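You operate a simulated robot arm through the tools that you are given. There is no shell and no other tool. Be economical: measure what you need, move in short steps, check, and stop when the job is done.

Carry out the task below with a simulated two-armed robot. There is one attempt and no reset: what you move stays moved.

TASK
Turn the guide knob to 20 mm. Open the tool drawer, take the orange battery from the bottom of the tool drawer and put it on the top of the packing stand and shut the drawer again. Take the coating detector on the top of the glazing bench and put it away on the top of the washing table. Close the bead drawer. Do these in any order. Set down upright: orange battery.

The check looks at the end state, three seconds after you hand in, the way a careful person would. Anything else that was tipped, shoved, dropped, spilled or broken makes it a failure.

THE ROBOT
Two 7-joint arms with two-finger parallel grippers on one trunk, on a base that drives. Base frame: it is fixed to the floor where the robot stands at the start and does not move with it; the origin is under the middle of the robot, x ahead of it, y to its left, z up. Readings come in m, degrees, newtons and seconds.
The left shoulder is at the start at [0.07, 0.188, 1.205], the right one opposite. With the tool pointing down near the work surface each hand reaches from about 0.1 to 0.72 m from the robot's upright axis, wherever it stands, measured 20 degrees to its own side. Places, roughly: bead drawer [-4.4, 9.5, 0.7]; coating detector [-4.25, 10, 1]; guide knob [0.8, -0.2, 0.5]; orange battery [-5.25, 0.5, 0.75]; tool drawer [-5.3, 0.3, 0.7]; top of the packing stand (31x25 cm) [-2.02, -2.8, 0.8]; top of the washing table [-6, 8, 0.9]. Payload 3.91 kg a hand.
The tool frame of a hand sits at the grasp point between the pads (the TCP): z along the fingers, y along the line on which they close. The tips reach 0.03 m beyond it. Largest opening 0.11 m; finger width 0.02, thickness 0.01; the body of the gripper, 0.048 by 0.112 m, starts 0.055 m behind the TCP.
Orientation is that of the tool frame in the base frame, as [roll, pitch, yaw] about the fixed x, y, z axes, in that order (R = Rz(yaw) Ry(pitch) Rx(roll)). With the fingers straight down and closing along the base's y, the tool's x points along the base's -x, its y along +y and its z along -z.

THE INTERFACE
- The arms move only by the tool jog_arm. It takes "left_moves", "right_moves" or both (then of equal length, played together; a hand with none holds still); each is a list of rows, each a list of 3 entries, a list of its own where there are three numbers: the turn, a rotation vector about the base's x, y, z in rad, then the shift along the base's x, y, z in m, then the gripper command, from -1 (shut) to 1 (fully open), values between in proportion. In form: [[[wx, wy, wz], [x, y, z], claw], ...]. A call has 1 to 20 rows; each row is the pose to reach, as a shift and turn from the pose commanded when the call began. A row lasts 0.2 s, in which the tool goes at most 0.05 m and 8.6 degrees; a call with a longer step from one row to the next is refused whole, and so is a gripper value outside its range. A pose out of reach is approached as far as the arm can. The call stops where the force on the tool passes 40 N (or 10 N more than at its start, if that is more) or the arm is blocked; 0.2 s more then pass. Each finger travels about 0.072 m/s and halts on what it meets, pressing with about 31 N; the grip force reading is that of the motor and also rises with nothing between the fingers. The clock runs only during rows and for 0.2 s after the last one: add rows that repeat a pose to give the fingers time. It gives the time, the measured TCP pose, the force on the tool (base axes), the opening and the grip force at its end, in the units of the frame above (readings bear some noise), with the torque about the TCP (base axes, N m) and any sound that the robot's microphone picked up.
- Cameras (640 x 400 px; columns grow to the right, rows downward): "scene" is now at [0.1163, -0.0281, 1.4017]; the picture's right is [-0.24, -0.97, -0.00], its down [-0.72, 0.18, -0.67] and it looks along [0.65, -0.16, -0.74] (base axes); focal length 262 px, centre (320, 200). "left" rides on the left gripper at [0.073, -0.017, -0.103] in its tool frame; the picture's right is [0.23, 0.97, 0.00], its down [-0.76, 0.18, -0.62] and it looks along [-0.61, 0.14, 0.78] (tool axes); focal length 222 px, centre (320, 200). "right" rides on the right gripper at [0.072, 0.017, -0.103] in its tool frame; the picture's right is [-0.23, 0.97, 0.00], its down [-0.76, -0.18, -0.62] and it looks along [-0.61, -0.14, 0.78] (tool axes); focal length 222 px, centre (320, 200). There is no depth. A picture from a camera that has moved, and an enlarged one, comes with that camera's place and axes in the base frame and with its lens. The place of the scene camera against the robot may be out by one fixed shift of up to 0.025 m in any direction.
- capture(camera): a new picture of that camera. No time passes.
- slide_trunk(by): slides the trunk up (or, below 0, down) by that many m; the arms and the scene camera ride with it, the base frame stays. It gives what a move gives, with no picture.
- roll_base(legs): drives the robot by 1 to 6 legs, each [ahead, turn to the left] in m and degrees, along the robot's own axes; the way and the turn of a leg run together, so that a leg with both is an arc; at most 1.5 m and 180 degrees a leg. The arms and the cameras ride along, it lands a little off, and it stops where it bumps. It gives what a move gives.
- pan_tilt(pan, tilt): turns the head with the scene camera to pan (to the left, within 86 degrees either way) and tilt (down, from -29 to 69), counted from straight ahead of the robot. It gives what a move gives.
- zoom(camera, box): a new picture of the part [left, top, right, bottom] of that camera's present view, enlarged. No time passes.
- close_job(): hands the job in; it is judged then, once.

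Work in short steps. Places have to be worked out from the pictures, the camera data and where the tool is seen: move nearer, look again, correct. Check each grasp and each placing, and mend what went wrong. You have 165 turns and 118 pictures in all, those below and enlarged ones among them. Open the grippers and draw the arms clear of the work before you hand the job in, unless the task says otherwise.

The tools are called after "Emit:" as name(argument=value, ...) on one line, values as JSON. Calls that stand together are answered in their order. jog_arm: Moves the arms, as the interface text tells. Its arguments: {"type":"object","properties":{"left_moves":{"type":"array","items":{"type":"array"}},"right_moves":{"type":"array","items":{"type":"array"}}},"required":[]} The other tools are called the same way: slide_trunk (by) slides the trunk up or down; roll_base (legs) drives the base; pan_tilt (pan, tilt) turns the head that bears the scene camera; capture (camera) takes a picture; zoom (camera, box) takes an enlarged picture of a part of a camera's view; close_job () hands the job in.

At the start:

```text
time: 0.0
left_position: [0.5168, 0.1059, 0.7797]
left_ee_rot: [180.0, 0.0, -179.6]
left_contact_force: [1.1, -59.9, -40.4]
left_wrist_torque: [7.94, -3.22, 5.08]
left_gripper_width: 0.1099
left_grip_force: 0.1
right_position: [0.5091, -0.3136, 0.8341]
right_ee_rot: [179.9, 0.0, 180.0]
right_contact_force: [-0.2, -0.4, -0.4]
right_wrist_torque: [0.02, 0.01, 0.04]
right_gripper_width: 0.1101
right_grip_force: 0.0
trunk travel left (down, up): [-0.715, 0.225]
robot x, y, heading: [-0.0043, -0.0008, -0.1]
head pan, tilt: [-13.9, 48.1]
```

scene: 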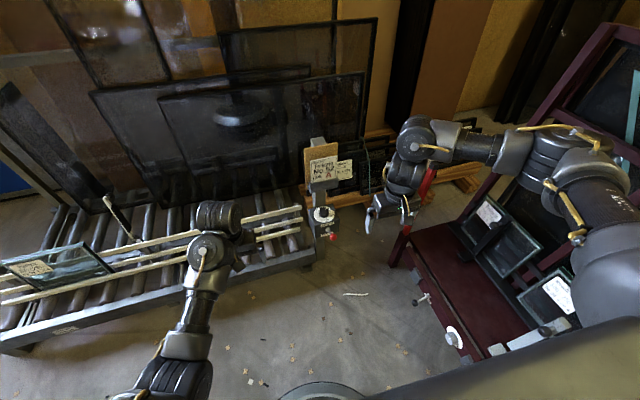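
right: 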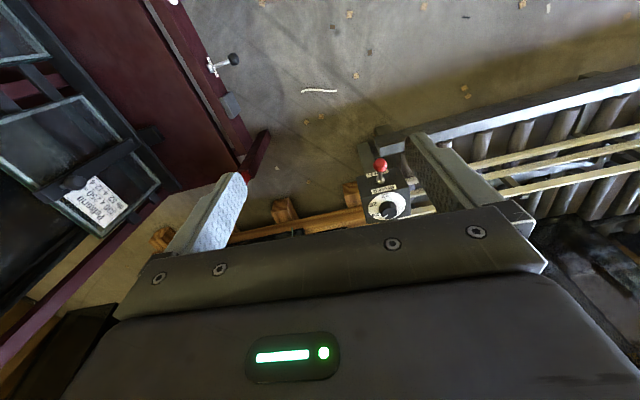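
left: 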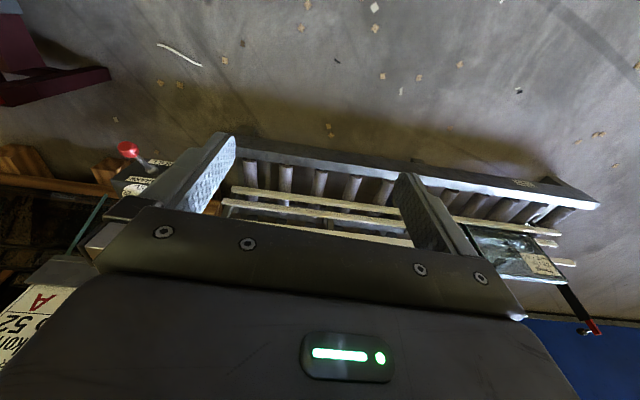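

The left hand reports a contact force at the start. I look closely at the knob and around the left hand before moving.

Emit:
zoom(camera="scene", box=[270, 130, 390, 250])

Emit:
zoom(camera="scene", box=[150, 180, 310, 300])

Emit:
zoom(camera="right", box=[340, 140, 440, 230])

```text
3.33 times, centred on (330, 190) of scene
camera zoom: at [0.1163, -0.0281, 1.4017], right [-0.24, -0.97, 0.0], down [-0.72, 0.18, -0.67], along [0.65, -0.16, -0.74], focal length 872 px, centre (287, 233)
```

zoom: 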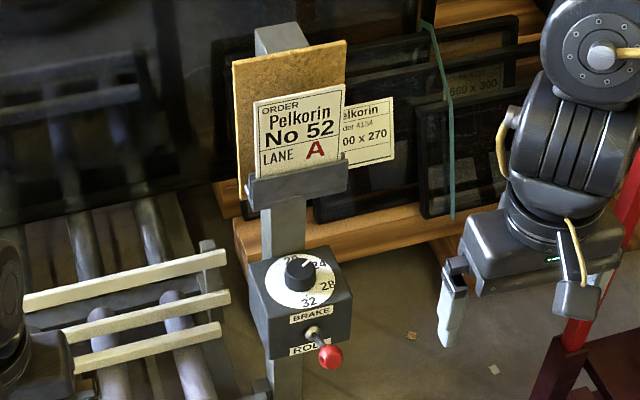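

```text
3.33 times, centred on (230, 240) of scene
camera zoom: at [0.1163, -0.0281, 1.4017], right [-0.24, -0.97, 0.0], down [-0.72, 0.18, -0.67], along [0.65, -0.16, -0.74], focal length 872 px, centre (620, 67)
```

zoom: 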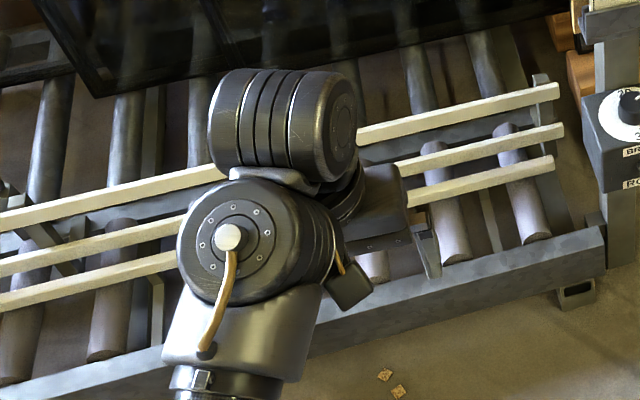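

```text
4.44 times, centred on (390, 185) of right
camera zoom: at [0.4358, -0.2952, 0.9364], right [0.23, 0.97, 0.0], down [0.76, -0.18, 0.62], along [0.61, -0.14, -0.78], focal length 987 px, centre (9, 267)
```

zoom: 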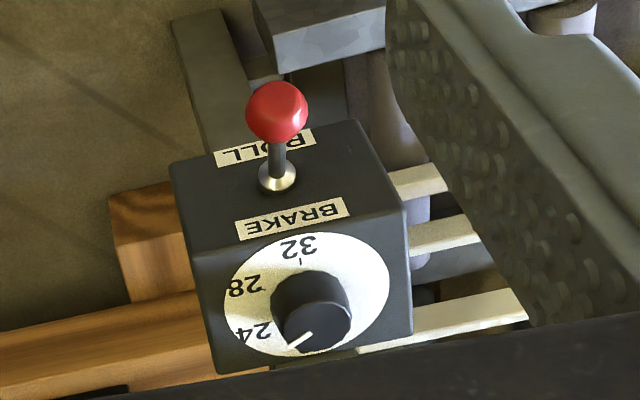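

I try a small move of the left hand backward to the right and down (the direction of the force), to see whether that force is a real contact.

Emit:
jog_arm(left_moves=[[[0, 0, 0], [0, -0.01, -0.01], 1], [[0, 0, 0], [0, -0.02, -0.02], 1]])

Emit:
pan_tilt(pan=20, tilt=45)

Emit:
capture(camera="scene")

```text
time: 0.6
left_position: [0.5168, 0.0847, 0.7606]
left_ee_rot: [179.9, 0.0, -179.6]
left_contact_force: [0.6, -0.5, 0.5]
left_wrist_torque: [0.0, 0.02, 0.01]
left_gripper_width: 0.1099
left_grip_force: 0.0
right_position: [0.5077, -0.3128, 0.8332]
right_ee_rot: [180.0, 0.0, 180.0]
right_contact_force: [0.0, -0.8, 0.9]
right_wrist_torque: [0.01, 0.01, 0.04]
right_gripper_width: 0.1102
right_grip_force: 0.0
trunk travel left (down, up): [-0.715, 0.225]
robot x, y, heading: [-0.0001, 0.0022, -0.2]
head pan, tilt: [-13.9, 48.1]
```

```text
time: 1.6
left_position: [0.5176, 0.0855, 0.7603]
left_ee_rot: [-180.0, 0.0, -179.6]
left_contact_force: [-0.8, 0.7, -0.8]
left_wrist_torque: [0.0, 0.05, 0.02]
left_gripper_width: 0.11
left_grip_force: 0.1
right_position: [0.5088, -0.3138, 0.8332]
right_ee_rot: [-180.0, 0.1, 180.0]
right_contact_force: [-0.5, 0.0, 0.8]
right_wrist_torque: [0.02, -0.01, 0.02]
right_gripper_width: 0.1098
right_grip_force: 0.1
trunk travel left (down, up): [-0.715, 0.225]
robot x, y, heading: [0.0004, 0.0012, -0.3]
head pan, tilt: [20.0, 45.0]
```

```text
111 pictures are left
camera scene: at [0.1164, 0.0184, 1.406], right [0.34, -0.94, 0.0], down [-0.66, -0.24, -0.71], along [0.66, 0.24, -0.71], focal length 262 px, centre (320, 200)
```

scene: 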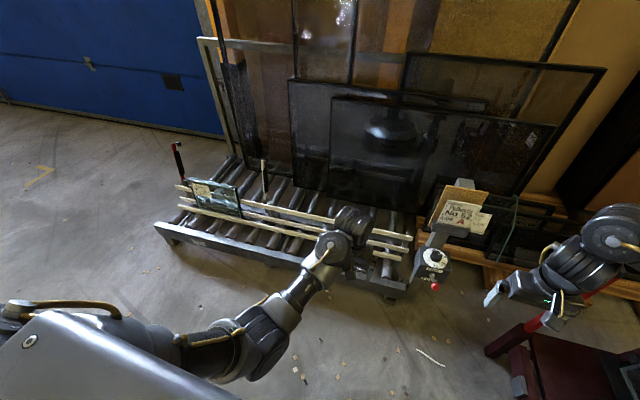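

Contact gone. I bring the right hand lower and nearer so its camera sees the knob close up.

Emit:
jog_arm(right_moves=[[[0, 0, 0], [0.03, 0.02, -0.03], 1], [[0, 0, 0], [0.06, 0.04, -0.06], 1], [[0, 0, 0], [0.08, 0.06, -0.1], 1]])

Emit:
capture(camera="right")

Emit:
zoom(camera="scene", box=[405, 230, 465, 300])

```text
time: 2.4
left_position: [0.5174, 0.0859, 0.7594]
left_ee_rot: [180.0, 0.0, -179.9]
left_contact_force: [0.2, -0.1, 0.0]
left_wrist_torque: [0.02, 0.02, -0.03]
left_gripper_width: 0.11
left_grip_force: 0.0
right_position: [0.5869, -0.2522, 0.7318]
right_ee_rot: [-179.9, 0.0, -180.0]
right_contact_force: [0.0, 1.2, -0.7]
right_wrist_torque: [-0.01, 0.01, 0.02]
right_gripper_width: 0.11
right_grip_force: 0.0
trunk travel left (down, up): [-0.715, 0.225]
robot x, y, heading: [0.0001, -0.0003, -0.0]
head pan, tilt: [20.0, 45.0]
```

```text
110 pictures are left
camera right: at [0.5154, -0.2342, 0.835], right [0.23, 0.97, 0.0], down [0.76, -0.18, 0.62], along [0.61, -0.14, -0.78], focal length 222 px, centre (320, 200)
```

right: 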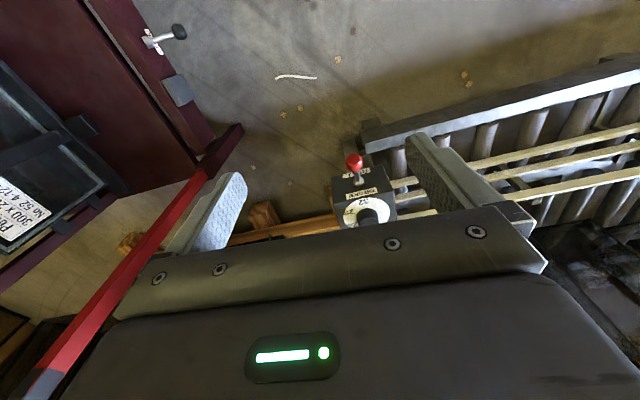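

```text
5.71 times, centred on (435, 265) of scene
camera zoom: at [0.1175, 0.0194, 1.4059], right [0.34, -0.94, 0.0], down [-0.67, -0.24, -0.71], along [0.66, 0.24, -0.71], focal length 1495 px, centre (-337, -171)
```

zoom: 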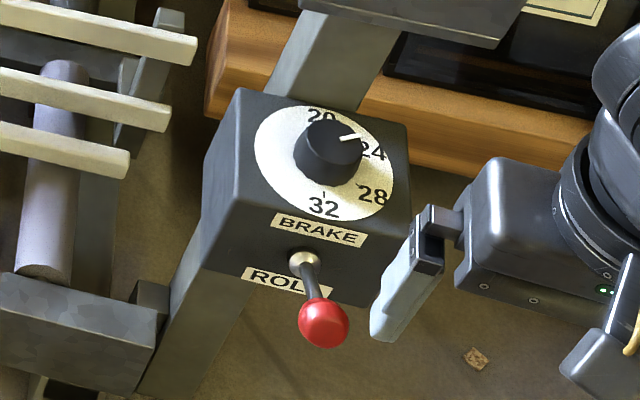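

The dial is horizontal on top of the box, centre near (0.81,-0.22), 20 at about +x, 24 at about -57°; the pointer is around 24. The knob is too far for the arm, so I pull both hands back a bit and drive 0.2 m ahead.

Emit:
jog_arm(left_moves=[[[0, 0, 0], [-0.04, 0, 0], 1], [[0, 0, 0], [-0.08, 0, 0], 1], [[0, 0, 0], [-0.12, 0, 0], 1]], right_moves=[[[0, 0, 0], [-0.045, 0, 0], 1], [[0, 0, 0], [-0.09, 0, 0], 1], [[0, 0, 0], [-0.13, 0, 0], 1]])

Emit:
roll_base(legs=[[0.2, 0]])

Emit:
pan_tilt(pan=-15, tilt=55)

Emit:
capture(camera="right")

Emit:
capture(camera="scene")

```text
time: 3.2
left_position: [0.4139, 0.0918, 0.7501]
left_ee_rot: [-180.0, 0.1, -179.6]
left_contact_force: [0.3, 0.6, 0.4]
left_wrist_torque: [0.02, 0.0, 0.02]
left_gripper_width: 0.1099
left_grip_force: 0.1
left hand out of reach, approached as far as the arm can: row 2, 3
right_position: [0.4564, -0.2546, 0.7327]
right_ee_rot: [180.0, -0.2, 179.9]
right_contact_force: [-0.6, 0.1, -0.7]
right_wrist_torque: [-0.01, 0.04, -0.05]
right_gripper_width: 0.1099
right_grip_force: 0.0
trunk travel left (down, up): [-0.715, 0.225]
robot x, y, heading: [0.0016, -0.0017, -0.2]
head pan, tilt: [20.0, 45.0]
```

```text
time: 4.8
left_position: [0.6124, 0.0894, 0.7505]
left_ee_rot: [179.9, 0.0, -179.8]
left_contact_force: [0.4, -0.1, 0.0]
left_wrist_torque: [0.0, -0.01, -0.02]
left_gripper_width: 0.1102
left_grip_force: 0.0
right_position: [0.6538, -0.2554, 0.732]
right_ee_rot: [-179.9, -0.1, 179.7]
right_contact_force: [-0.5, 0.3, -0.3]
right_wrist_torque: [-0.02, -0.02, -0.01]
right_gripper_width: 0.11
right_grip_force: 0.1
trunk travel left (down, up): [-0.715, 0.225]
robot x, y, heading: [0.194, -0.0011, -0.3]
head pan, tilt: [20.0, 45.0]
```

```text
time: 5.8
left_position: [0.6116, 0.0899, 0.7489]
left_ee_rot: [-179.9, 0.0, -179.9]
left_contact_force: [-0.6, 1.2, 0.4]
left_wrist_torque: [0.01, 0.05, -0.02]
left_gripper_width: 0.1099
left_grip_force: 0.1
right_position: [0.6534, -0.256, 0.7311]
right_ee_rot: [-179.9, 0.0, 179.9]
right_contact_force: [-0.1, 0.8, 0.1]
right_wrist_torque: [0.01, 0.03, 0.0]
right_gripper_width: 0.1098
right_grip_force: 0.1
trunk travel left (down, up): [-0.715, 0.225]
robot x, y, heading: [0.1984, 0.0, -0.3]
head pan, tilt: [-15.0, 55.0]
```

```text
108 pictures are left
camera right: at [0.5804, -0.2371, 0.8348], right [0.23, 0.97, 0.0], down [0.76, -0.18, 0.62], along [0.61, -0.14, -0.78], focal length 222 px, centre (320, 200)
```

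right: 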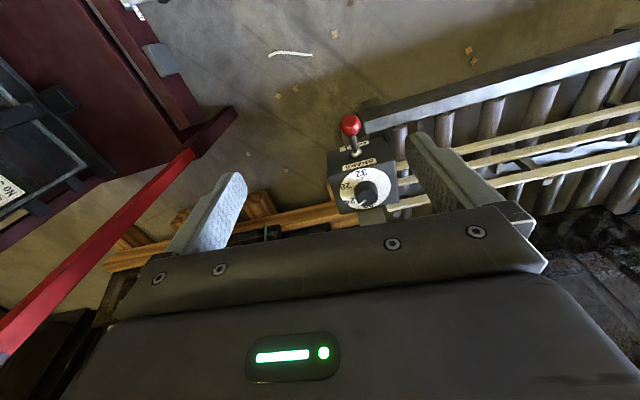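

```text
107 pictures are left
camera scene: at [0.306, -0.0286, 1.3926], right [-0.26, -0.97, 0.0], down [-0.79, 0.21, -0.57], along [0.55, -0.15, -0.82], focal length 262 px, centre (320, 200)
```

scene: 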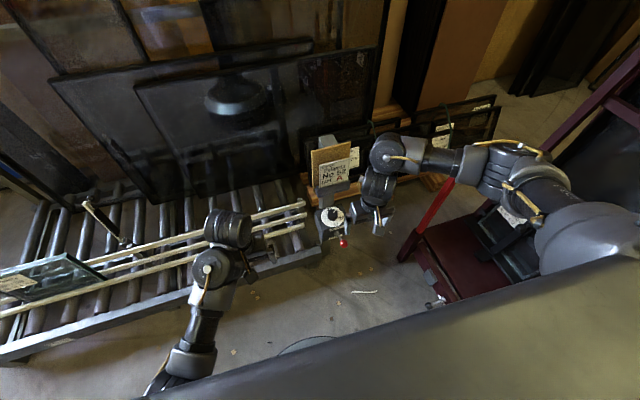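

I enlarge the knob from both cameras to fix its place and the clearance to the sign post.

Emit:
zoom(camera="right", box=[310, 100, 420, 220])

Emit:
zoom(camera="scene", box=[290, 120, 390, 260])

```text
3.33 times, centred on (365, 160) of right
camera zoom: at [0.5804, -0.2371, 0.8348], right [0.23, 0.97, 0.0], down [0.76, -0.18, 0.62], along [0.61, -0.14, -0.78], focal length 740 px, centre (170, 333)
```

zoom: 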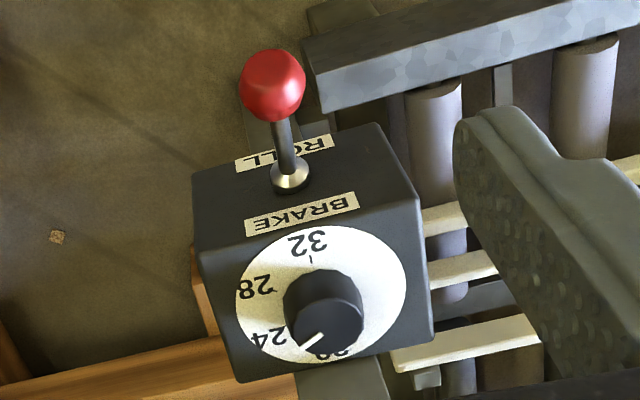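

```text
2.86 times, centred on (340, 190) of scene
camera zoom: at [0.306, -0.0286, 1.3926], right [-0.26, -0.97, 0.0], down [-0.79, 0.21, -0.57], along [0.55, -0.15, -0.82], focal length 748 px, centre (263, 229)
```

zoom: 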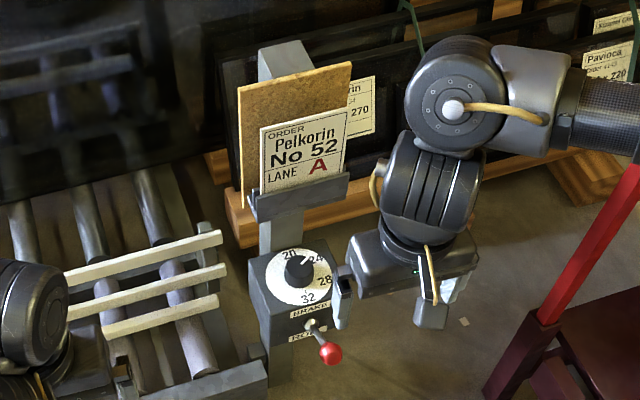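

Knob top ≈ (0.808,-0.2155,0.553), with a sign ledge above and behind it. I tilt the right hand 30° and yaw it -28° to approach from the robot's side, stopping 0.1 m short.

Emit:
jog_arm(right_moves=[[[-0.021, -0.0855, -0.0796], [0, 0.012, 0.0], 1], [[-0.0427, -0.171, -0.159], [0.0, 0.024, 0.0], 1], [[-0.064, -0.2565, -0.2388], [0.02, 0.036, -0.01], 1], [[-0.0853, -0.342, -0.3183], [0.045, 0.048, -0.03], 1], [[-0.1067, -0.4275, -0.398], [0.07, 0.06, -0.055], 1], [[-0.128, -0.513, -0.4775], [0.1, 0.0694, -0.079], 1]])

Emit:
capture(camera="right")

Emit:
zoom(camera="scene", box=[270, 120, 410, 260])

```text
time: 7.2
left_position: [0.6114, 0.0905, 0.7482]
left_ee_rot: [-179.8, 0.0, -179.9]
left_contact_force: [-0.3, -0.3, 0.4]
left_wrist_torque: [0.02, 0.03, 0.02]
left_gripper_width: 0.1099
left_grip_force: 0.0
right_position: [0.7537, -0.186, 0.6521]
right_ee_rot: [180.0, 30.0, 151.7]
right_contact_force: [0.5, 0.1, 0.7]
right_wrist_torque: [-0.01, 0.03, 0.02]
right_gripper_width: 0.1101
right_grip_force: 0.1
trunk travel left (down, up): [-0.715, 0.225]
robot x, y, heading: [0.1962, 0.0008, -0.3]
head pan, tilt: [-15.0, 55.0]
```

```text
104 pictures are left
camera right: at [0.66, -0.1156, 0.7053], right [0.64, 0.76, 0.11], down [0.22, -0.32, 0.92], along [0.74, -0.56, -0.37], focal length 222 px, centre (320, 200)
```

right: 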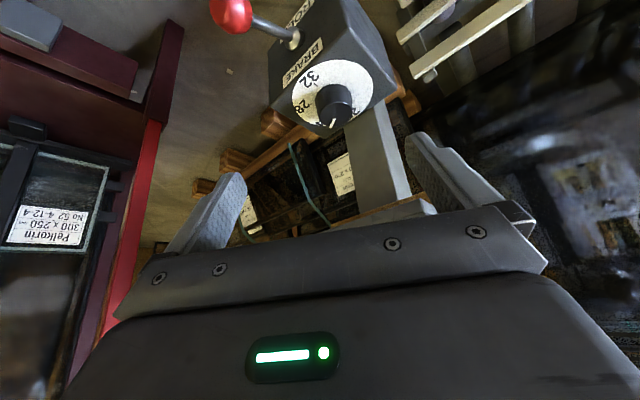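

```text
2.86 times, centred on (340, 190) of scene
camera zoom: at [0.3063, -0.0282, 1.3926], right [-0.26, -0.96, 0.0], down [-0.79, 0.22, -0.57], along [0.55, -0.15, -0.82], focal length 748 px, centre (263, 229)
```

zoom: 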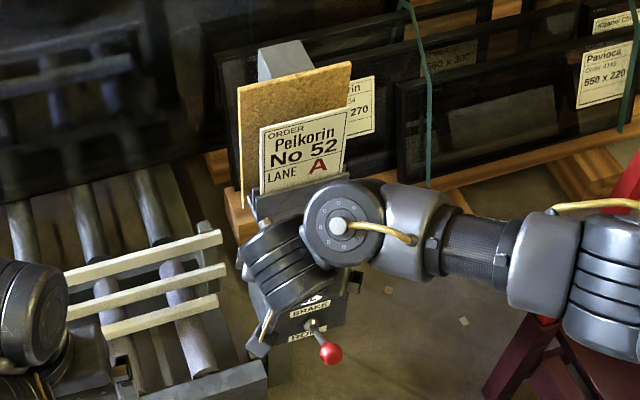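

The knob pixel disagrees a bit with my estimate; I enlarge the view for a better fix.

Emit:
zoom(camera="right", box=[260, 40, 420, 140])

```text
4.00 times, centred on (340, 90) of right
camera zoom: at [0.66, -0.1156, 0.7053], right [0.64, 0.76, 0.11], down [0.22, -0.32, 0.92], along [0.74, -0.56, -0.37], focal length 888 px, centre (240, 640)
```

zoom: 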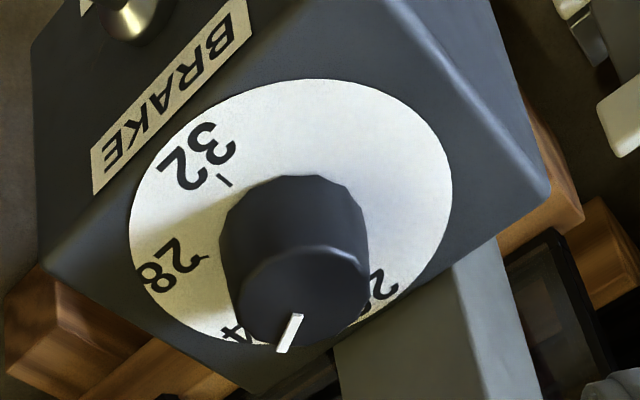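

Combining three hand views, the dial lies lower: dial plane z≈0.496, knob top z≈0.524, axis at about (0.836,-0.211). I descend most of the way and look again.

Emit:
jog_arm(right_moves=[[[0, 0, 0], [0.0115, 0.0127, 0], 1], [[0, 0, 0], [0.0301, 0.0028, -0.0365], 1], [[0, 0, 0], [0.0468, -0.0061, -0.0693], 1]])

Emit:
capture(camera="right")

Emit:
zoom(camera="scene", box=[270, 120, 410, 260])

```text
time: 8.0
left_position: [0.6117, 0.0904, 0.7492]
left_ee_rot: [-179.9, 0.1, -179.9]
left_contact_force: [-0.1, 0.2, 0.8]
left_wrist_torque: [-0.03, -0.02, -0.03]
left_gripper_width: 0.1098
left_grip_force: 0.1
right_position: [0.7995, -0.19, 0.5832]
right_ee_rot: [179.8, 29.9, 151.8]
right_contact_force: [0.3, -0.3, -0.1]
right_wrist_torque: [0.03, -0.01, 0.03]
right_gripper_width: 0.11
right_grip_force: 0.1
trunk travel left (down, up): [-0.715, 0.225]
robot x, y, heading: [0.1954, 0.0007, -0.2]
head pan, tilt: [-15.0, 55.0]
```

```text
101 pictures are left
camera right: at [0.7068, -0.1197, 0.6361], right [0.63, 0.77, 0.11], down [0.22, -0.32, 0.92], along [0.74, -0.56, -0.37], focal length 222 px, centre (320, 200)
```

right: 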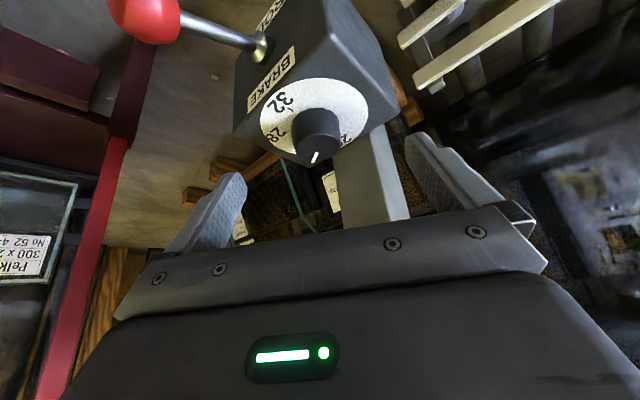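

```text
2.86 times, centred on (340, 190) of scene
camera zoom: at [0.3063, -0.0273, 1.3926], right [-0.26, -0.96, 0.0], down [-0.79, 0.21, -0.57], along [0.55, -0.15, -0.82], focal length 748 px, centre (263, 229)
```

zoom: 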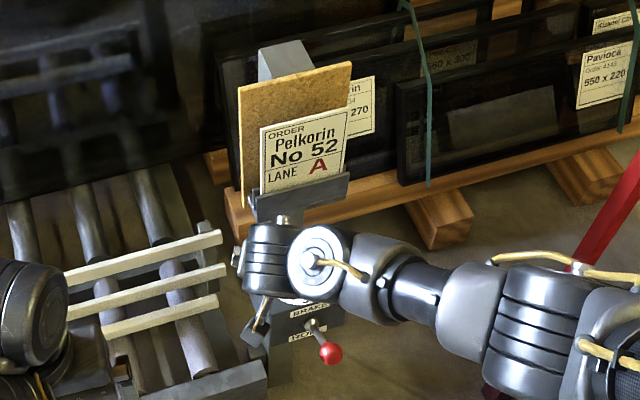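

Knob confirmed at about (0.834,-0.210). I go down the remaining 5 cm and close on it.

Emit:
jog_arm(right_moves=[[[0, 0, 0], [0.012, -0.007, -0.024], 1], [[0, 0, 0], [0.0235, -0.0145, -0.046], 1], [[0, 0, 0], [0.0235, -0.0145, -0.046], 0], [[0, 0, 0], [0.0235, -0.0145, -0.046], -0.2], [[0, 0, 0], [0.0235, -0.0145, -0.046], -0.2]])

Emit:
capture(camera="right")

```text
time: 9.2
left_position: [0.613, 0.0898, 0.7494]
left_ee_rot: [-180.0, 0.0, -179.8]
left_contact_force: [-0.9, -0.9, -0.5]
left_wrist_torque: [0.0, 0.0, 0.01]
left_gripper_width: 0.1101
left_grip_force: 0.0
right_position: [0.8175, -0.2066, 0.5421]
right_ee_rot: [179.7, 30.0, 151.7]
right_contact_force: [0.7, 2.9, 0.4]
right_wrist_torque: [0.05, -0.07, 0.1]
right_gripper_width: 0.0452
right_grip_force: 1.3
right hand out of reach, approached as far as the arm can: row 2, 3, 4, 5
trunk travel left (down, up): [-0.715, 0.225]
robot x, y, heading: [0.1962, -0.0004, -0.1]
head pan, tilt: [-15.0, 55.0]
```

```text
99 pictures are left
camera right: at [0.7242, -0.1365, 0.5956], right [0.63, 0.77, 0.12], down [0.22, -0.32, 0.92], along [0.74, -0.56, -0.37], focal length 222 px, centre (320, 200)
```

right: 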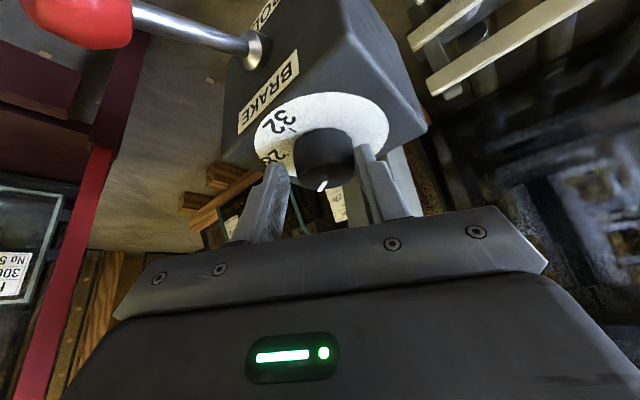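

The arm is at its reach limit here; I open, back off upward, lower the trunk by 0.15 m and come back.

Emit:
jog_arm(right_moves=[[[0, 0, 0], [-0.006, 0.003, 0.005], 0.5], [[0, 0, 0], [-0.012, 0.006, 0.02], 1], [[0, 0, 0], [-0.03, 0.016, 0.06], 1], [[0, 0, 0], [-0.05, 0.026, 0.1], 1], [[0, 0, 0], [-0.06, 0.03, 0.145], 1], [[0, 0, 0], [-0.06, 0.03, 0.19], 1]])

Emit:
slide_trunk(by=-0.15)

```text
time: 10.6
left_position: [0.6123, 0.09, 0.7506]
left_ee_rot: [180.0, -0.1, -179.9]
left_contact_force: [-0.7, -1.3, 0.0]
left_wrist_torque: [0.0, 0.0, -0.03]
left_gripper_width: 0.1101
left_grip_force: 0.1
right_position: [0.7583, -0.179, 0.7345]
right_ee_rot: [179.9, 29.9, 151.7]
right_contact_force: [0.3, 0.4, 0.5]
right_wrist_torque: [0.01, 0.01, 0.01]
right_gripper_width: 0.1097
right_grip_force: 0.1
trunk travel left (down, up): [-0.715, 0.225]
robot x, y, heading: [0.194, -0.0023, 0.2]
head pan, tilt: [-15.0, 55.0]
```

```text
time: 12.3
left_position: [0.6114, 0.0901, 0.5994]
left_ee_rot: [-180.0, 0.0, -179.9]
left_contact_force: [0.4, -0.1, 0.1]
left_wrist_torque: [0.0, -0.02, -0.02]
left_gripper_width: 0.11
left_grip_force: 0.2
right_position: [0.7579, -0.1775, 0.5844]
right_ee_rot: [179.8, 30.0, 151.6]
right_contact_force: [-0.4, -0.4, 0.3]
right_wrist_torque: [-0.04, -0.02, -0.01]
right_gripper_width: 0.1098
right_grip_force: 0.1
trunk travel left (down, up): [-0.565, 0.375]
robot x, y, heading: [0.199, 0.0006, -0.0]
head pan, tilt: [-15.0, 55.0]
```

Now I re-approach and close on the knob.

Emit:
jog_arm(right_moves=[[[0, 0, 0], [0.0402, -0.0138, 0], 1], [[0, 0, 0], [0.0535, -0.0209, -0.026], 1], [[0, 0, 0], [0.066, -0.0275, -0.0485], 1], [[0, 0, 0], [0.066, -0.0275, -0.0485], 0], [[0, 0, 0], [0.066, -0.0275, -0.0485], -0.3], [[0, 0, 0], [0.066, -0.0275, -0.0485], -0.4], [[0, 0, 0], [0.066, -0.0275, -0.0485], -0.4]])

Emit:
capture(camera="right")

```text
time: 13.9
left_position: [0.6129, 0.0893, 0.6003]
left_ee_rot: [179.9, -0.1, -179.9]
left_contact_force: [0.0, -0.1, 0.6]
left_wrist_torque: [0.0, 0.0, -0.02]
left_gripper_width: 0.1102
left_grip_force: 0.2
right_position: [0.8241, -0.2068, 0.5359]
right_ee_rot: [179.8, 29.9, 151.6]
right_contact_force: [-1.1, -7.5, -0.4]
right_wrist_torque: [-0.36, -0.17, -0.08]
right_gripper_width: 0.0405
right_grip_force: 45.3
trunk travel left (down, up): [-0.565, 0.375]
robot x, y, heading: [0.1985, -0.002, -0.4]
head pan, tilt: [-15.0, 55.0]
```

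```text
98 pictures are left
camera right: at [0.7311, -0.1363, 0.5889], right [0.64, 0.76, 0.12], down [0.22, -0.32, 0.92], along [0.74, -0.56, -0.37], focal length 222 px, centre (320, 200)
```

right: 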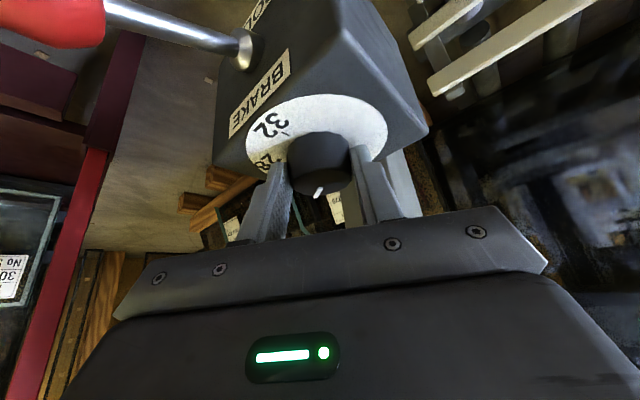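

The knob is held (opening 0.0405). I turn it about +z by 54° in small steps around the knob axis.

Emit:
jog_arm(right_moves=[[[0, 0, 0.118], [-0.0006, -0.0014, 0], -0.5], [[0, 0, 0.236], [-0.0011, -0.0028, 0], -0.5], [[0, 0, 0.353], [-0.0014, -0.0043, 0], -0.5], [[0, 0, 0.471], [-0.0015, -0.0058, 0], -0.5], [[0, 0, 0.589], [-0.0014, -0.0073, 0], -0.5], [[0, 0, 0.707], [-0.0012, -0.0087, 0], -0.5], [[0, 0, 0.825], [-0.0008, -0.0102, 0], -0.5], [[0, 0, 0.942], [-0.0002, -0.0116, 0], -0.5]])

Emit:
capture(camera="right")

```text
time: 15.7
left_position: [0.6115, 0.0894, 0.5991]
left_ee_rot: [180.0, 0.0, -179.8]
left_contact_force: [0.0, -0.5, 0.2]
left_wrist_torque: [0.01, 0.05, 0.01]
left_gripper_width: 0.1096
left_grip_force: 0.1
right_position: [0.8239, -0.2188, 0.5351]
right_ee_rot: [179.8, 29.9, -154.1]
right_contact_force: [-8.5, -9.0, -0.7]
right_wrist_torque: [-0.31, 0.31, -0.02]
right_gripper_width: 0.0405
right_grip_force: 45.2
trunk travel left (down, up): [-0.565, 0.375]
robot x, y, heading: [0.1961, 0.0002, -0.2]
head pan, tilt: [-15.0, 55.0]
```

```text
97 pictures are left
camera right: at [0.7132, -0.2523, 0.589], right [-0.25, 0.96, 0.12], down [0.39, -0.01, 0.92], along [0.89, 0.27, -0.37], focal length 222 px, centre (320, 200)
```

right: 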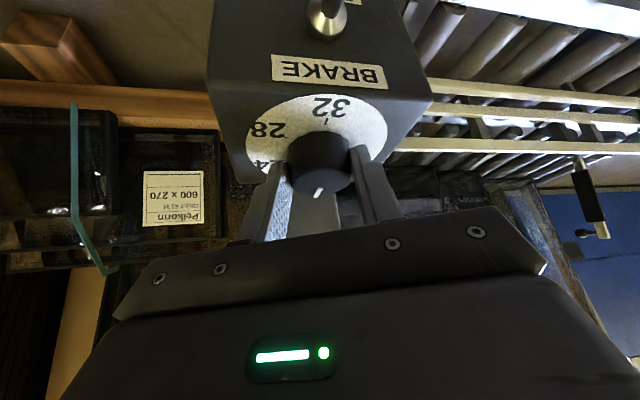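

The knob turned with the hand. I open, draw back along the fingers and look at the pointer.

Emit:
jog_arm(right_moves=[[[0, 0, 0], [0, 0, 0], 0], [[0, 0, 0], [0, 0, 0], 1], [[0, 0, 0], [0, 0, 0], 1], [[0, 0, 0], [-0.012, -0.006, 0.025], 1], [[0, 0, 0], [-0.025, -0.012, 0.06], 1], [[0, 0, 0], [-0.04, -0.02, 0.1], 1], [[0, 0.12, 0], [-0.06, -0.02, 0.14], 1], [[0, 0.24, 0], [-0.08, -0.02, 0.18], 1]])

Emit:
capture(camera="right")

Emit:
zoom(camera="scene", box=[290, 120, 390, 220])

```text
time: 17.4
left_position: [0.612, 0.0903, 0.5997]
left_ee_rot: [180.0, 0.1, -179.9]
left_contact_force: [0.2, 1.1, -0.1]
left_wrist_torque: [0.01, 0.0, -0.01]
left_gripper_width: 0.1099
left_grip_force: 0.0
right_position: [0.7713, -0.3022, 0.6738]
right_ee_rot: [-177.3, 24.5, -157.7]
right_contact_force: [66.1, -1.9, -70.9]
right_wrist_torque: [1.28, -3.04, 1.35]
right_gripper_width: 0.1102
right_grip_force: 0.0
right hand out of reach, approached as far as the arm can: row 8
trunk travel left (down, up): [-0.565, 0.375]
robot x, y, heading: [0.1962, 0.0004, 0.0]
head pan, tilt: [-15.0, 55.0]
stopped in row 8 (right hand): the force on the tool passed its limit at 463 N (the readings are from after the stop); the commanded pose is now the measured one
```

```text
96 pictures are left
camera right: at [0.6627, -0.3222, 0.7364], right [-0.16, 0.99, 0.05], down [0.45, 0.03, 0.89], along [0.88, 0.17, -0.45], focal length 222 px, centre (320, 200)
```

right: 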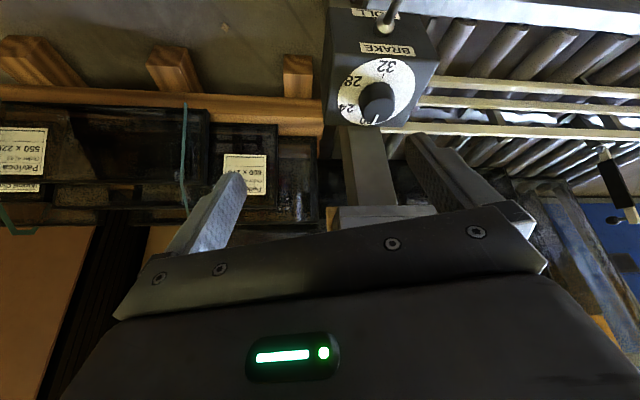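

```text
4.00 times, centred on (340, 170) of scene
camera zoom: at [0.3058, -0.0295, 1.2425], right [-0.26, -0.96, 0.0], down [-0.79, 0.22, -0.57], along [0.55, -0.15, -0.82], focal length 1046 px, centre (240, 320)
```

zoom: 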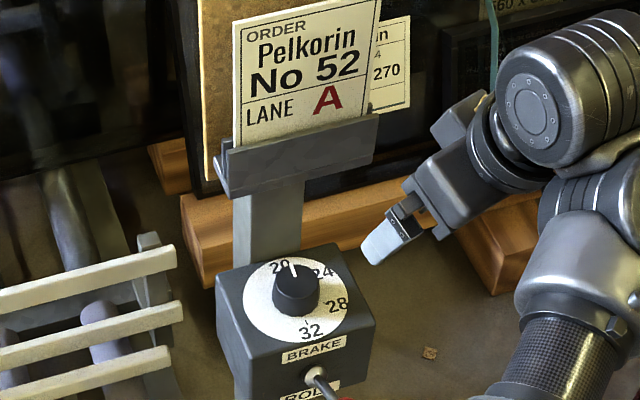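

The hand hit something (probably its own arm) while drawing back. I look at the whole scene before moving.

Emit:
capture(camera="scene")

```text
94 pictures are left
camera scene: at [0.3058, -0.0295, 1.2425], right [-0.26, -0.96, 0.0], down [-0.79, 0.22, -0.57], along [0.55, -0.15, -0.82], focal length 262 px, centre (320, 200)
```

scene: 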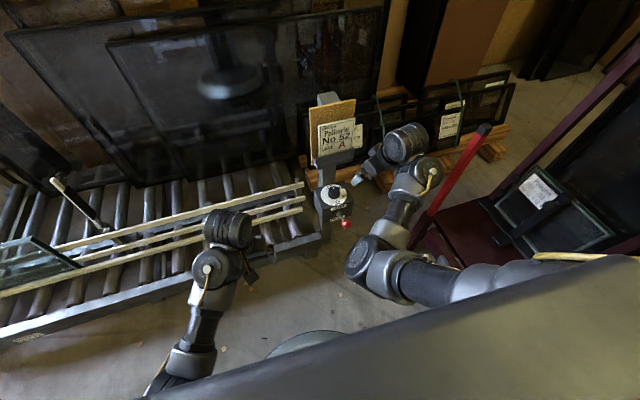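

The knob pointer looks at 20. I relieve the contact along the force direction with a small move.

Emit:
jog_arm(right_moves=[[[0, 0, 0], [0.01, 0, -0.01], 1]])

Emit:
zoom(camera="scene", box=[310, 100, 510, 280])

Emit:
zoom(camera="right", box=[320, 40, 440, 140])

```text
time: 17.8
left_position: [0.6126, 0.0886, 0.5999]
left_ee_rot: [-180.0, 0.0, 180.0]
left_contact_force: [-0.2, 0.1, 0.5]
left_wrist_torque: [-0.01, 0.03, -0.01]
left_gripper_width: 0.1099
left_grip_force: 0.2
right_position: [0.7792, -0.3013, 0.6619]
right_ee_rot: [-177.6, 23.8, -157.8]
right_contact_force: [0.0, 0.0, 0.1]
right_wrist_torque: [-0.01, 0.05, -0.01]
right_gripper_width: 0.1099
right_grip_force: 0.0
trunk travel left (down, up): [-0.565, 0.375]
robot x, y, heading: [0.1965, 0.0021, -0.2]
head pan, tilt: [-15.0, 55.0]
```

```text
2.22 times, centred on (410, 190) of scene
camera zoom: at [0.3061, -0.0298, 1.2425], right [-0.26, -0.96, 0.0], down [-0.79, 0.22, -0.57], along [0.55, -0.15, -0.82], focal length 581 px, centre (120, 222)
```

zoom: 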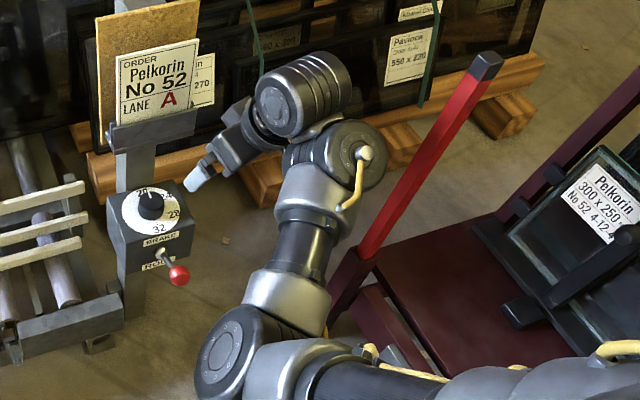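

```text
4.00 times, centred on (380, 90) of right
camera zoom: at [0.6722, -0.3212, 0.7265], right [-0.16, 0.99, 0.05], down [0.47, 0.03, 0.88], along [0.87, 0.17, -0.46], focal length 888 px, centre (80, 640)
```

zoom: 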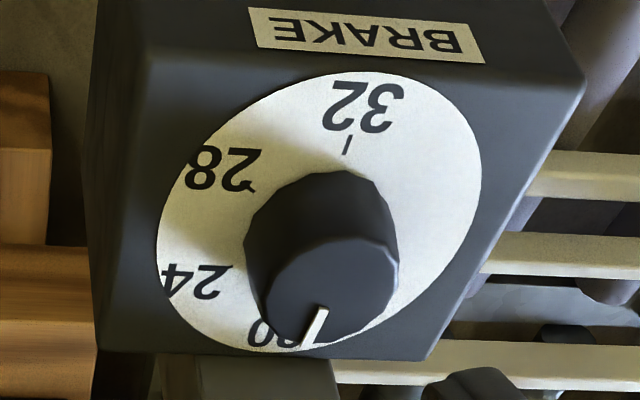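

Free again. I enlarge the dial strongly from the scene camera to judge the pointer against the 20 mark.

Emit:
zoom(camera="scene", box=[315, 175, 355, 210])

```text
11.43 times, centred on (335, 192) of scene
camera zoom: at [0.3061, -0.0298, 1.2425], right [-0.26, -0.96, 0.0], down [-0.79, 0.22, -0.57], along [0.55, -0.15, -0.82], focal length 2990 px, centre (149, 286)
```

zoom: 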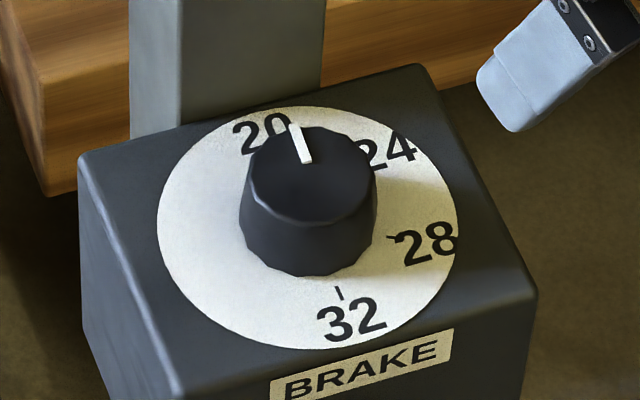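

The pointer reads about 6° short of the 20 mark. I re-grip with the hand straight on and turn it a little more; first I go to a pose 0.1 m off the knob.

Emit:
jog_arm(right_moves=[[[0.015, -0.027, -0.097], [0, 0.02, 0.005], 1], [[0.03, -0.054, -0.194], [0, 0.044, 0.005], 1], [[0.045, -0.08, -0.29], [-0.003, 0.066, 0], 1], [[0.06, -0.107, -0.387], [-0.0066, 0.088, -0.02], 1]])

Emit:
capture(camera="right")

```text
time: 18.8
left_position: [0.6125, 0.0901, 0.5993]
left_ee_rot: [-179.9, 0.0, -179.9]
left_contact_force: [0.0, 0.6, 0.2]
left_wrist_torque: [0.01, 0.0, -0.01]
left_gripper_width: 0.1101
left_grip_force: 0.1
right_position: [0.7746, -0.215, 0.642]
right_ee_rot: [-180.0, 30.6, 178.7]
right_contact_force: [0.3, 0.2, 0.1]
right_wrist_torque: [0.01, 0.03, 0.01]
right_gripper_width: 0.11
right_grip_force: 0.1
trunk travel left (down, up): [-0.565, 0.375]
robot x, y, heading: [0.1953, 0.0003, -0.3]
head pan, tilt: [-15.0, 55.0]
```

```text
90 pictures are left
camera right: at [0.6593, -0.1942, 0.6948], right [0.22, 0.97, 0.12], down [0.33, -0.19, 0.92], along [0.92, -0.16, -0.36], focal length 222 px, centre (320, 200)
```

right: 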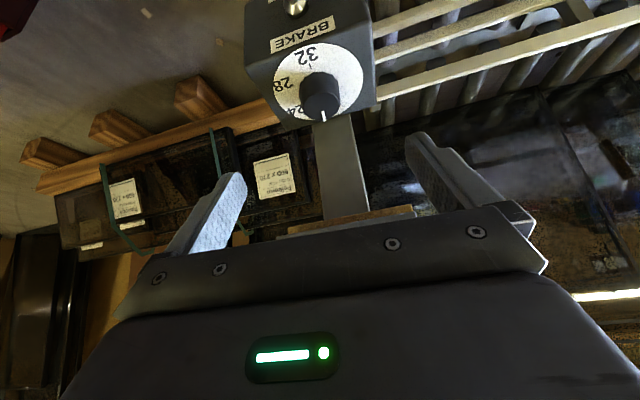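

Pose good. I go down, close, turn +6.3°, open and back off by a short straight retreat.

Emit:
jog_arm(right_moves=[[[0, 0, 0], [-0.005, 0.001, -0.03], 1], [[0, 0, 0], [0.012, 0.001, -0.06], 1], [[0, 0, 0], [0.03, 0.002, -0.085], 1], [[0, 0, 0], [0.048, 0.002, -0.107], 1], [[0, 0, 0], [0.048, 0.002, -0.107], 0], [[0, 0, 0], [0.048, 0.002, -0.107], -0.4], [[0, 0, 0], [0.048, 0.002, -0.107], -0.5], [[0, 0, 0], [0.048, 0.002, -0.107], -0.5], [[0, 0, 0.055], [0.048, 0.0013, -0.107], -0.5], [[0, 0, 0.11], [0.048, 0.0006, -0.107], -0.5], [[0, 0, 0.11], [0.048, 0.0006, -0.107], -0.5]])

Emit:
jog_arm(right_moves=[[[0, 0, 0], [0, 0, 0], 0], [[0, 0, 0], [0, 0, 0], 1], [[0, 0, 0], [0, 0, 0], 1], [[0, 0, 0], [-0.018, 0, 0.022], 1], [[0, 0, 0], [-0.035, 0, 0.05], 1], [[0, 0, 0], [-0.045, 0, 0.09], 1], [[0, 0, 0], [-0.045, -0.04, 0.1], 1], [[0, 0, 0], [-0.045, -0.08, 0.11], 1]])

Emit:
zoom(camera="scene", box=[315, 175, 355, 210])

Emit:
zoom(camera="right", box=[280, 40, 440, 140])

```text
time: 21.2
left_position: [0.6121, 0.0895, 0.5997]
left_ee_rot: [179.9, 0.0, -179.9]
left_contact_force: [-0.6, -0.1, -1.0]
left_wrist_torque: [0.0, 0.02, -0.01]
left_gripper_width: 0.11
left_grip_force: 0.2
right_position: [0.8209, -0.2142, 0.5358]
right_ee_rot: [-180.0, 30.7, -174.9]
right_contact_force: [8.0, -13.2, 1.5]
right_wrist_torque: [-0.42, 0.02, -0.69]
right_gripper_width: 0.0406
right_grip_force: 45.0
trunk travel left (down, up): [-0.565, 0.375]
robot x, y, heading: [0.1981, -0.0028, -0.3]
head pan, tilt: [-15.0, 55.0]
```

```text
time: 23.0
left_position: [0.6126, 0.0923, 0.5994]
left_ee_rot: [180.0, 0.0, -179.9]
left_contact_force: [-0.3, -0.7, 0.0]
left_wrist_torque: [0.0, -0.01, -0.01]
left_gripper_width: 0.1101
left_grip_force: 0.0
right_position: [0.7765, -0.2918, 0.6461]
right_ee_rot: [179.9, 30.6, -174.8]
right_contact_force: [0.3, 0.3, -0.2]
right_wrist_torque: [0.01, -0.01, 0.03]
right_gripper_width: 0.1103
right_grip_force: 0.1
trunk travel left (down, up): [-0.565, 0.375]
robot x, y, heading: [0.1974, -0.0002, -0.2]
head pan, tilt: [-15.0, 55.0]
```

```text
11.43 times, centred on (335, 192) of scene
camera zoom: at [0.3058, -0.0286, 1.2426], right [-0.26, -0.96, 0.0], down [-0.79, 0.22, -0.57], along [0.55, -0.15, -0.82], focal length 2990 px, centre (149, 286)
```

zoom: 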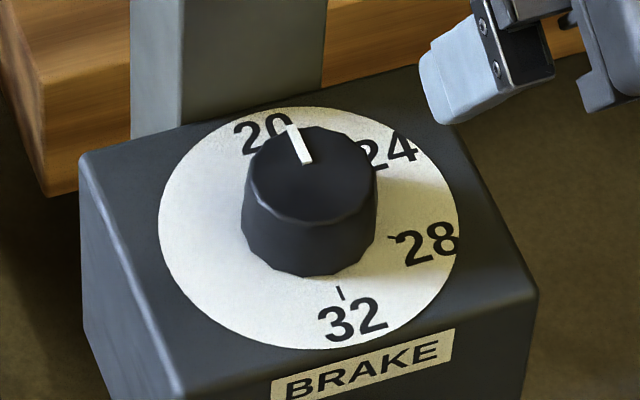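

```text
4.00 times, centred on (360, 90) of right
camera zoom: at [0.6606, -0.2844, 0.6987], right [0.11, 0.99, 0.12], down [0.35, -0.15, 0.92], along [0.93, -0.06, -0.36], focal length 888 px, centre (160, 640)
```

zoom: 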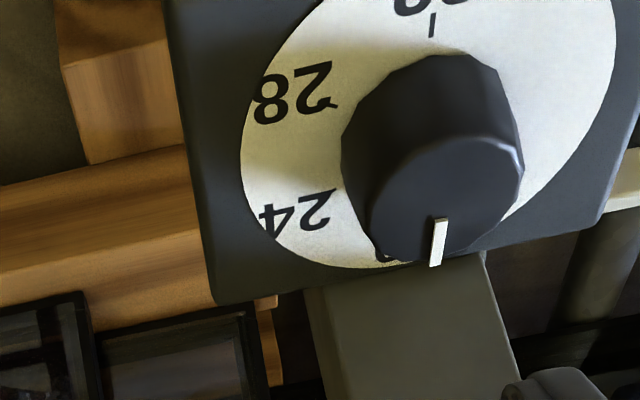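

The pointer now lines up with 20 (parallel with the 32 tick opposite). Knob done; I raise the trunk, back away and look around towards the next station.

Emit:
slide_trunk(by=0.15)

Emit:
roll_base(legs=[[-0.6, 0]])

Emit:
pan_tilt(pan=80, tilt=20)

Emit:
capture(camera="scene")

Emit:
pan_tilt(pan=-80, tilt=20)

Emit:
capture(camera="scene")

```text
time: 24.7
left_position: [0.6125, 0.0905, 0.7486]
left_ee_rot: [180.0, 0.1, -179.9]
left_contact_force: [-0.5, 0.8, -0.3]
left_wrist_torque: [0.0, 0.0, 0.01]
left_gripper_width: 0.1098
left_grip_force: 0.1
right_position: [0.7765, -0.2926, 0.7957]
right_ee_rot: [-179.9, 30.7, -174.7]
right_contact_force: [-0.4, -0.3, 0.9]
right_wrist_torque: [0.01, 0.02, 0.0]
right_gripper_width: 0.1102
right_grip_force: 0.1
trunk travel left (down, up): [-0.715, 0.225]
robot x, y, heading: [0.1967, -0.0032, -0.2]
head pan, tilt: [-15.0, 55.0]
```

```text
time: 28.0
left_position: [0.0308, 0.0947, 0.7494]
left_ee_rot: [-179.9, 0.0, -179.1]
left_contact_force: [-1.5, -0.1, 0.3]
left_wrist_torque: [0.05, -0.03, 0.01]
left_gripper_width: 0.1099
left_grip_force: 0.0
right_position: [0.1993, -0.2858, 0.7962]
right_ee_rot: [-179.9, 30.7, -174.0]
right_contact_force: [0.6, 0.3, 0.6]
right_wrist_torque: [0.0, 0.03, -0.03]
right_gripper_width: 0.1101
right_grip_force: 0.1
trunk travel left (down, up): [-0.715, 0.225]
robot x, y, heading: [-0.3844, -0.0016, 0.4]
head pan, tilt: [-15.0, 55.0]
```

```text
time: 29.7
left_position: [0.0309, 0.0936, 0.749]
left_ee_rot: [179.9, -0.1, -179.1]
left_contact_force: [0.5, 0.4, -0.3]
left_wrist_torque: [-0.04, -0.03, -0.02]
left_gripper_width: 0.1099
left_grip_force: 0.1
right_position: [0.2005, -0.2856, 0.7963]
right_ee_rot: [-179.9, 30.5, -174.1]
right_contact_force: [-0.1, -0.8, 0.3]
right_wrist_torque: [-0.01, 0.01, 0.01]
right_gripper_width: 0.1099
right_grip_force: 0.0
trunk travel left (down, up): [-0.715, 0.225]
robot x, y, heading: [-0.3816, 0.0032, 0.5]
head pan, tilt: [80.0, 20.0]
```

```text
87 pictures are left
camera scene: at [-0.3282, 0.0816, 1.4447], right [0.99, -0.17, 0.0], down [-0.06, -0.34, -0.94], along [0.16, 0.93, -0.34], focal length 262 px, centre (320, 200)
```

scene: 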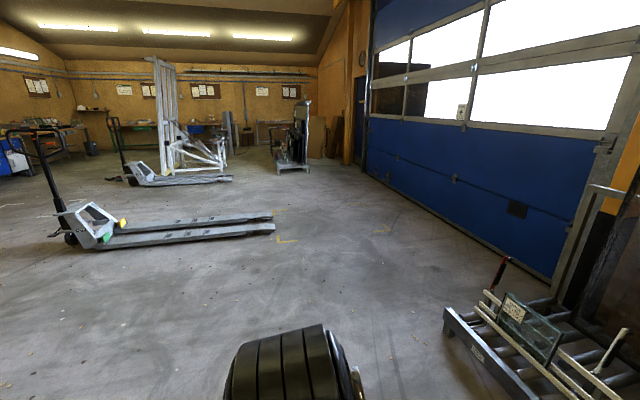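

```text
time: 32.2
left_position: [0.0308, 0.0945, 0.7484]
left_ee_rot: [-179.9, 0.0, -179.1]
left_contact_force: [0.6, -0.2, 0.6]
left_wrist_torque: [0.0, -0.01, -0.01]
left_gripper_width: 0.1101
left_grip_force: 0.1
right_position: [0.2012, -0.2855, 0.7962]
right_ee_rot: [-179.9, 30.6, -174.0]
right_contact_force: [0.2, -1.2, -0.5]
right_wrist_torque: [-0.01, 0.0, 0.05]
right_gripper_width: 0.1098
right_grip_force: 0.1
trunk travel left (down, up): [-0.715, 0.225]
robot x, y, heading: [-0.381, -0.0002, 0.6]
head pan, tilt: [-80.0, 20.0]
```

```text
86 pictures are left
camera scene: at [-0.3267, -0.1018, 1.4447], right [-0.98, -0.18, 0.0], down [-0.06, 0.34, -0.94], along [0.17, -0.92, -0.34], focal length 262 px, centre (320, 200)
```

scene: 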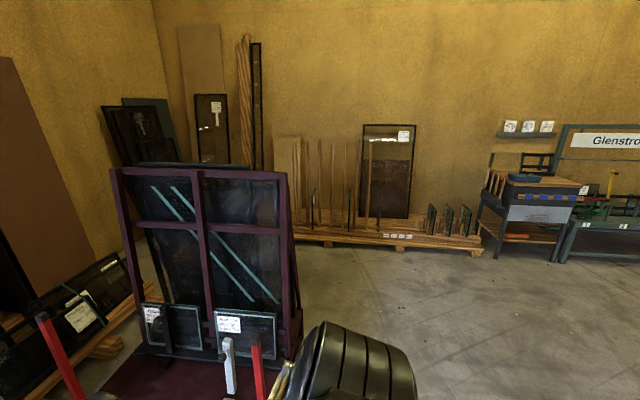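

I turn around by 180° and look ahead towards the tool drawer.

Emit:
roll_base(legs=[[0, 175]])

Emit:
pan_tilt(pan=0, tilt=20)

Emit:
capture(camera="scene")

```text
time: 39.6
left_position: [-0.8072, -0.0392, 0.749]
left_ee_rot: [179.9, 0.1, -7.2]
left_contact_force: [0.2, 0.5, 0.4]
left_wrist_torque: [0.02, 0.01, -0.03]
left_gripper_width: 0.1102
left_grip_force: 0.1
right_position: [-0.9236, 0.3608, 0.7966]
right_ee_rot: [-179.9, 30.6, -2.1]
right_contact_force: [1.1, 0.2, 0.1]
right_wrist_torque: [0.01, -0.01, -0.02]
right_gripper_width: 0.1101
right_grip_force: 0.0
trunk travel left (down, up): [-0.715, 0.225]
robot x, y, heading: [-0.3832, -0.003, 172.5]
head pan, tilt: [-80.0, 20.0]
```

```text
time: 41.1
left_position: [-0.8072, -0.0398, 0.7495]
left_ee_rot: [180.0, -0.1, -7.0]
left_contact_force: [-0.3, -0.7, -0.5]
left_wrist_torque: [0.0, -0.02, 0.01]
left_gripper_width: 0.1101
left_grip_force: 0.0
right_position: [-0.9225, 0.3611, 0.797]
right_ee_rot: [-179.9, 30.6, -2.0]
right_contact_force: [0.5, -0.9, 0.8]
right_wrist_torque: [0.01, -0.01, 0.01]
right_gripper_width: 0.1099
right_grip_force: 0.1
trunk travel left (down, up): [-0.715, 0.225]
robot x, y, heading: [-0.3813, 0.0014, 172.7]
head pan, tilt: [0.0, 20.0]
```

```text
85 pictures are left
camera scene: at [-0.536, 0.0084, 1.4447], right [0.13, 0.99, 0.0], down [0.34, -0.04, -0.94], along [-0.93, 0.12, -0.34], focal length 262 px, centre (320, 200)
```

scene: 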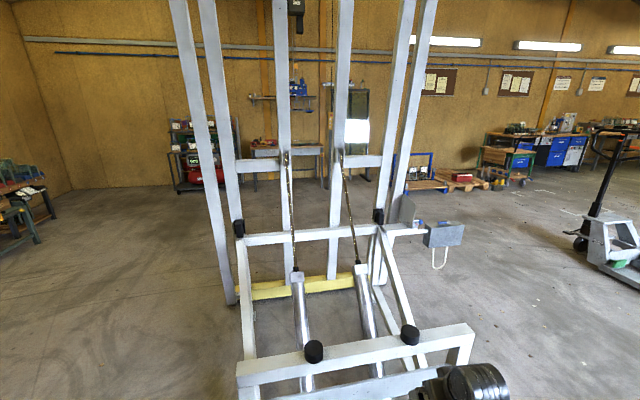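

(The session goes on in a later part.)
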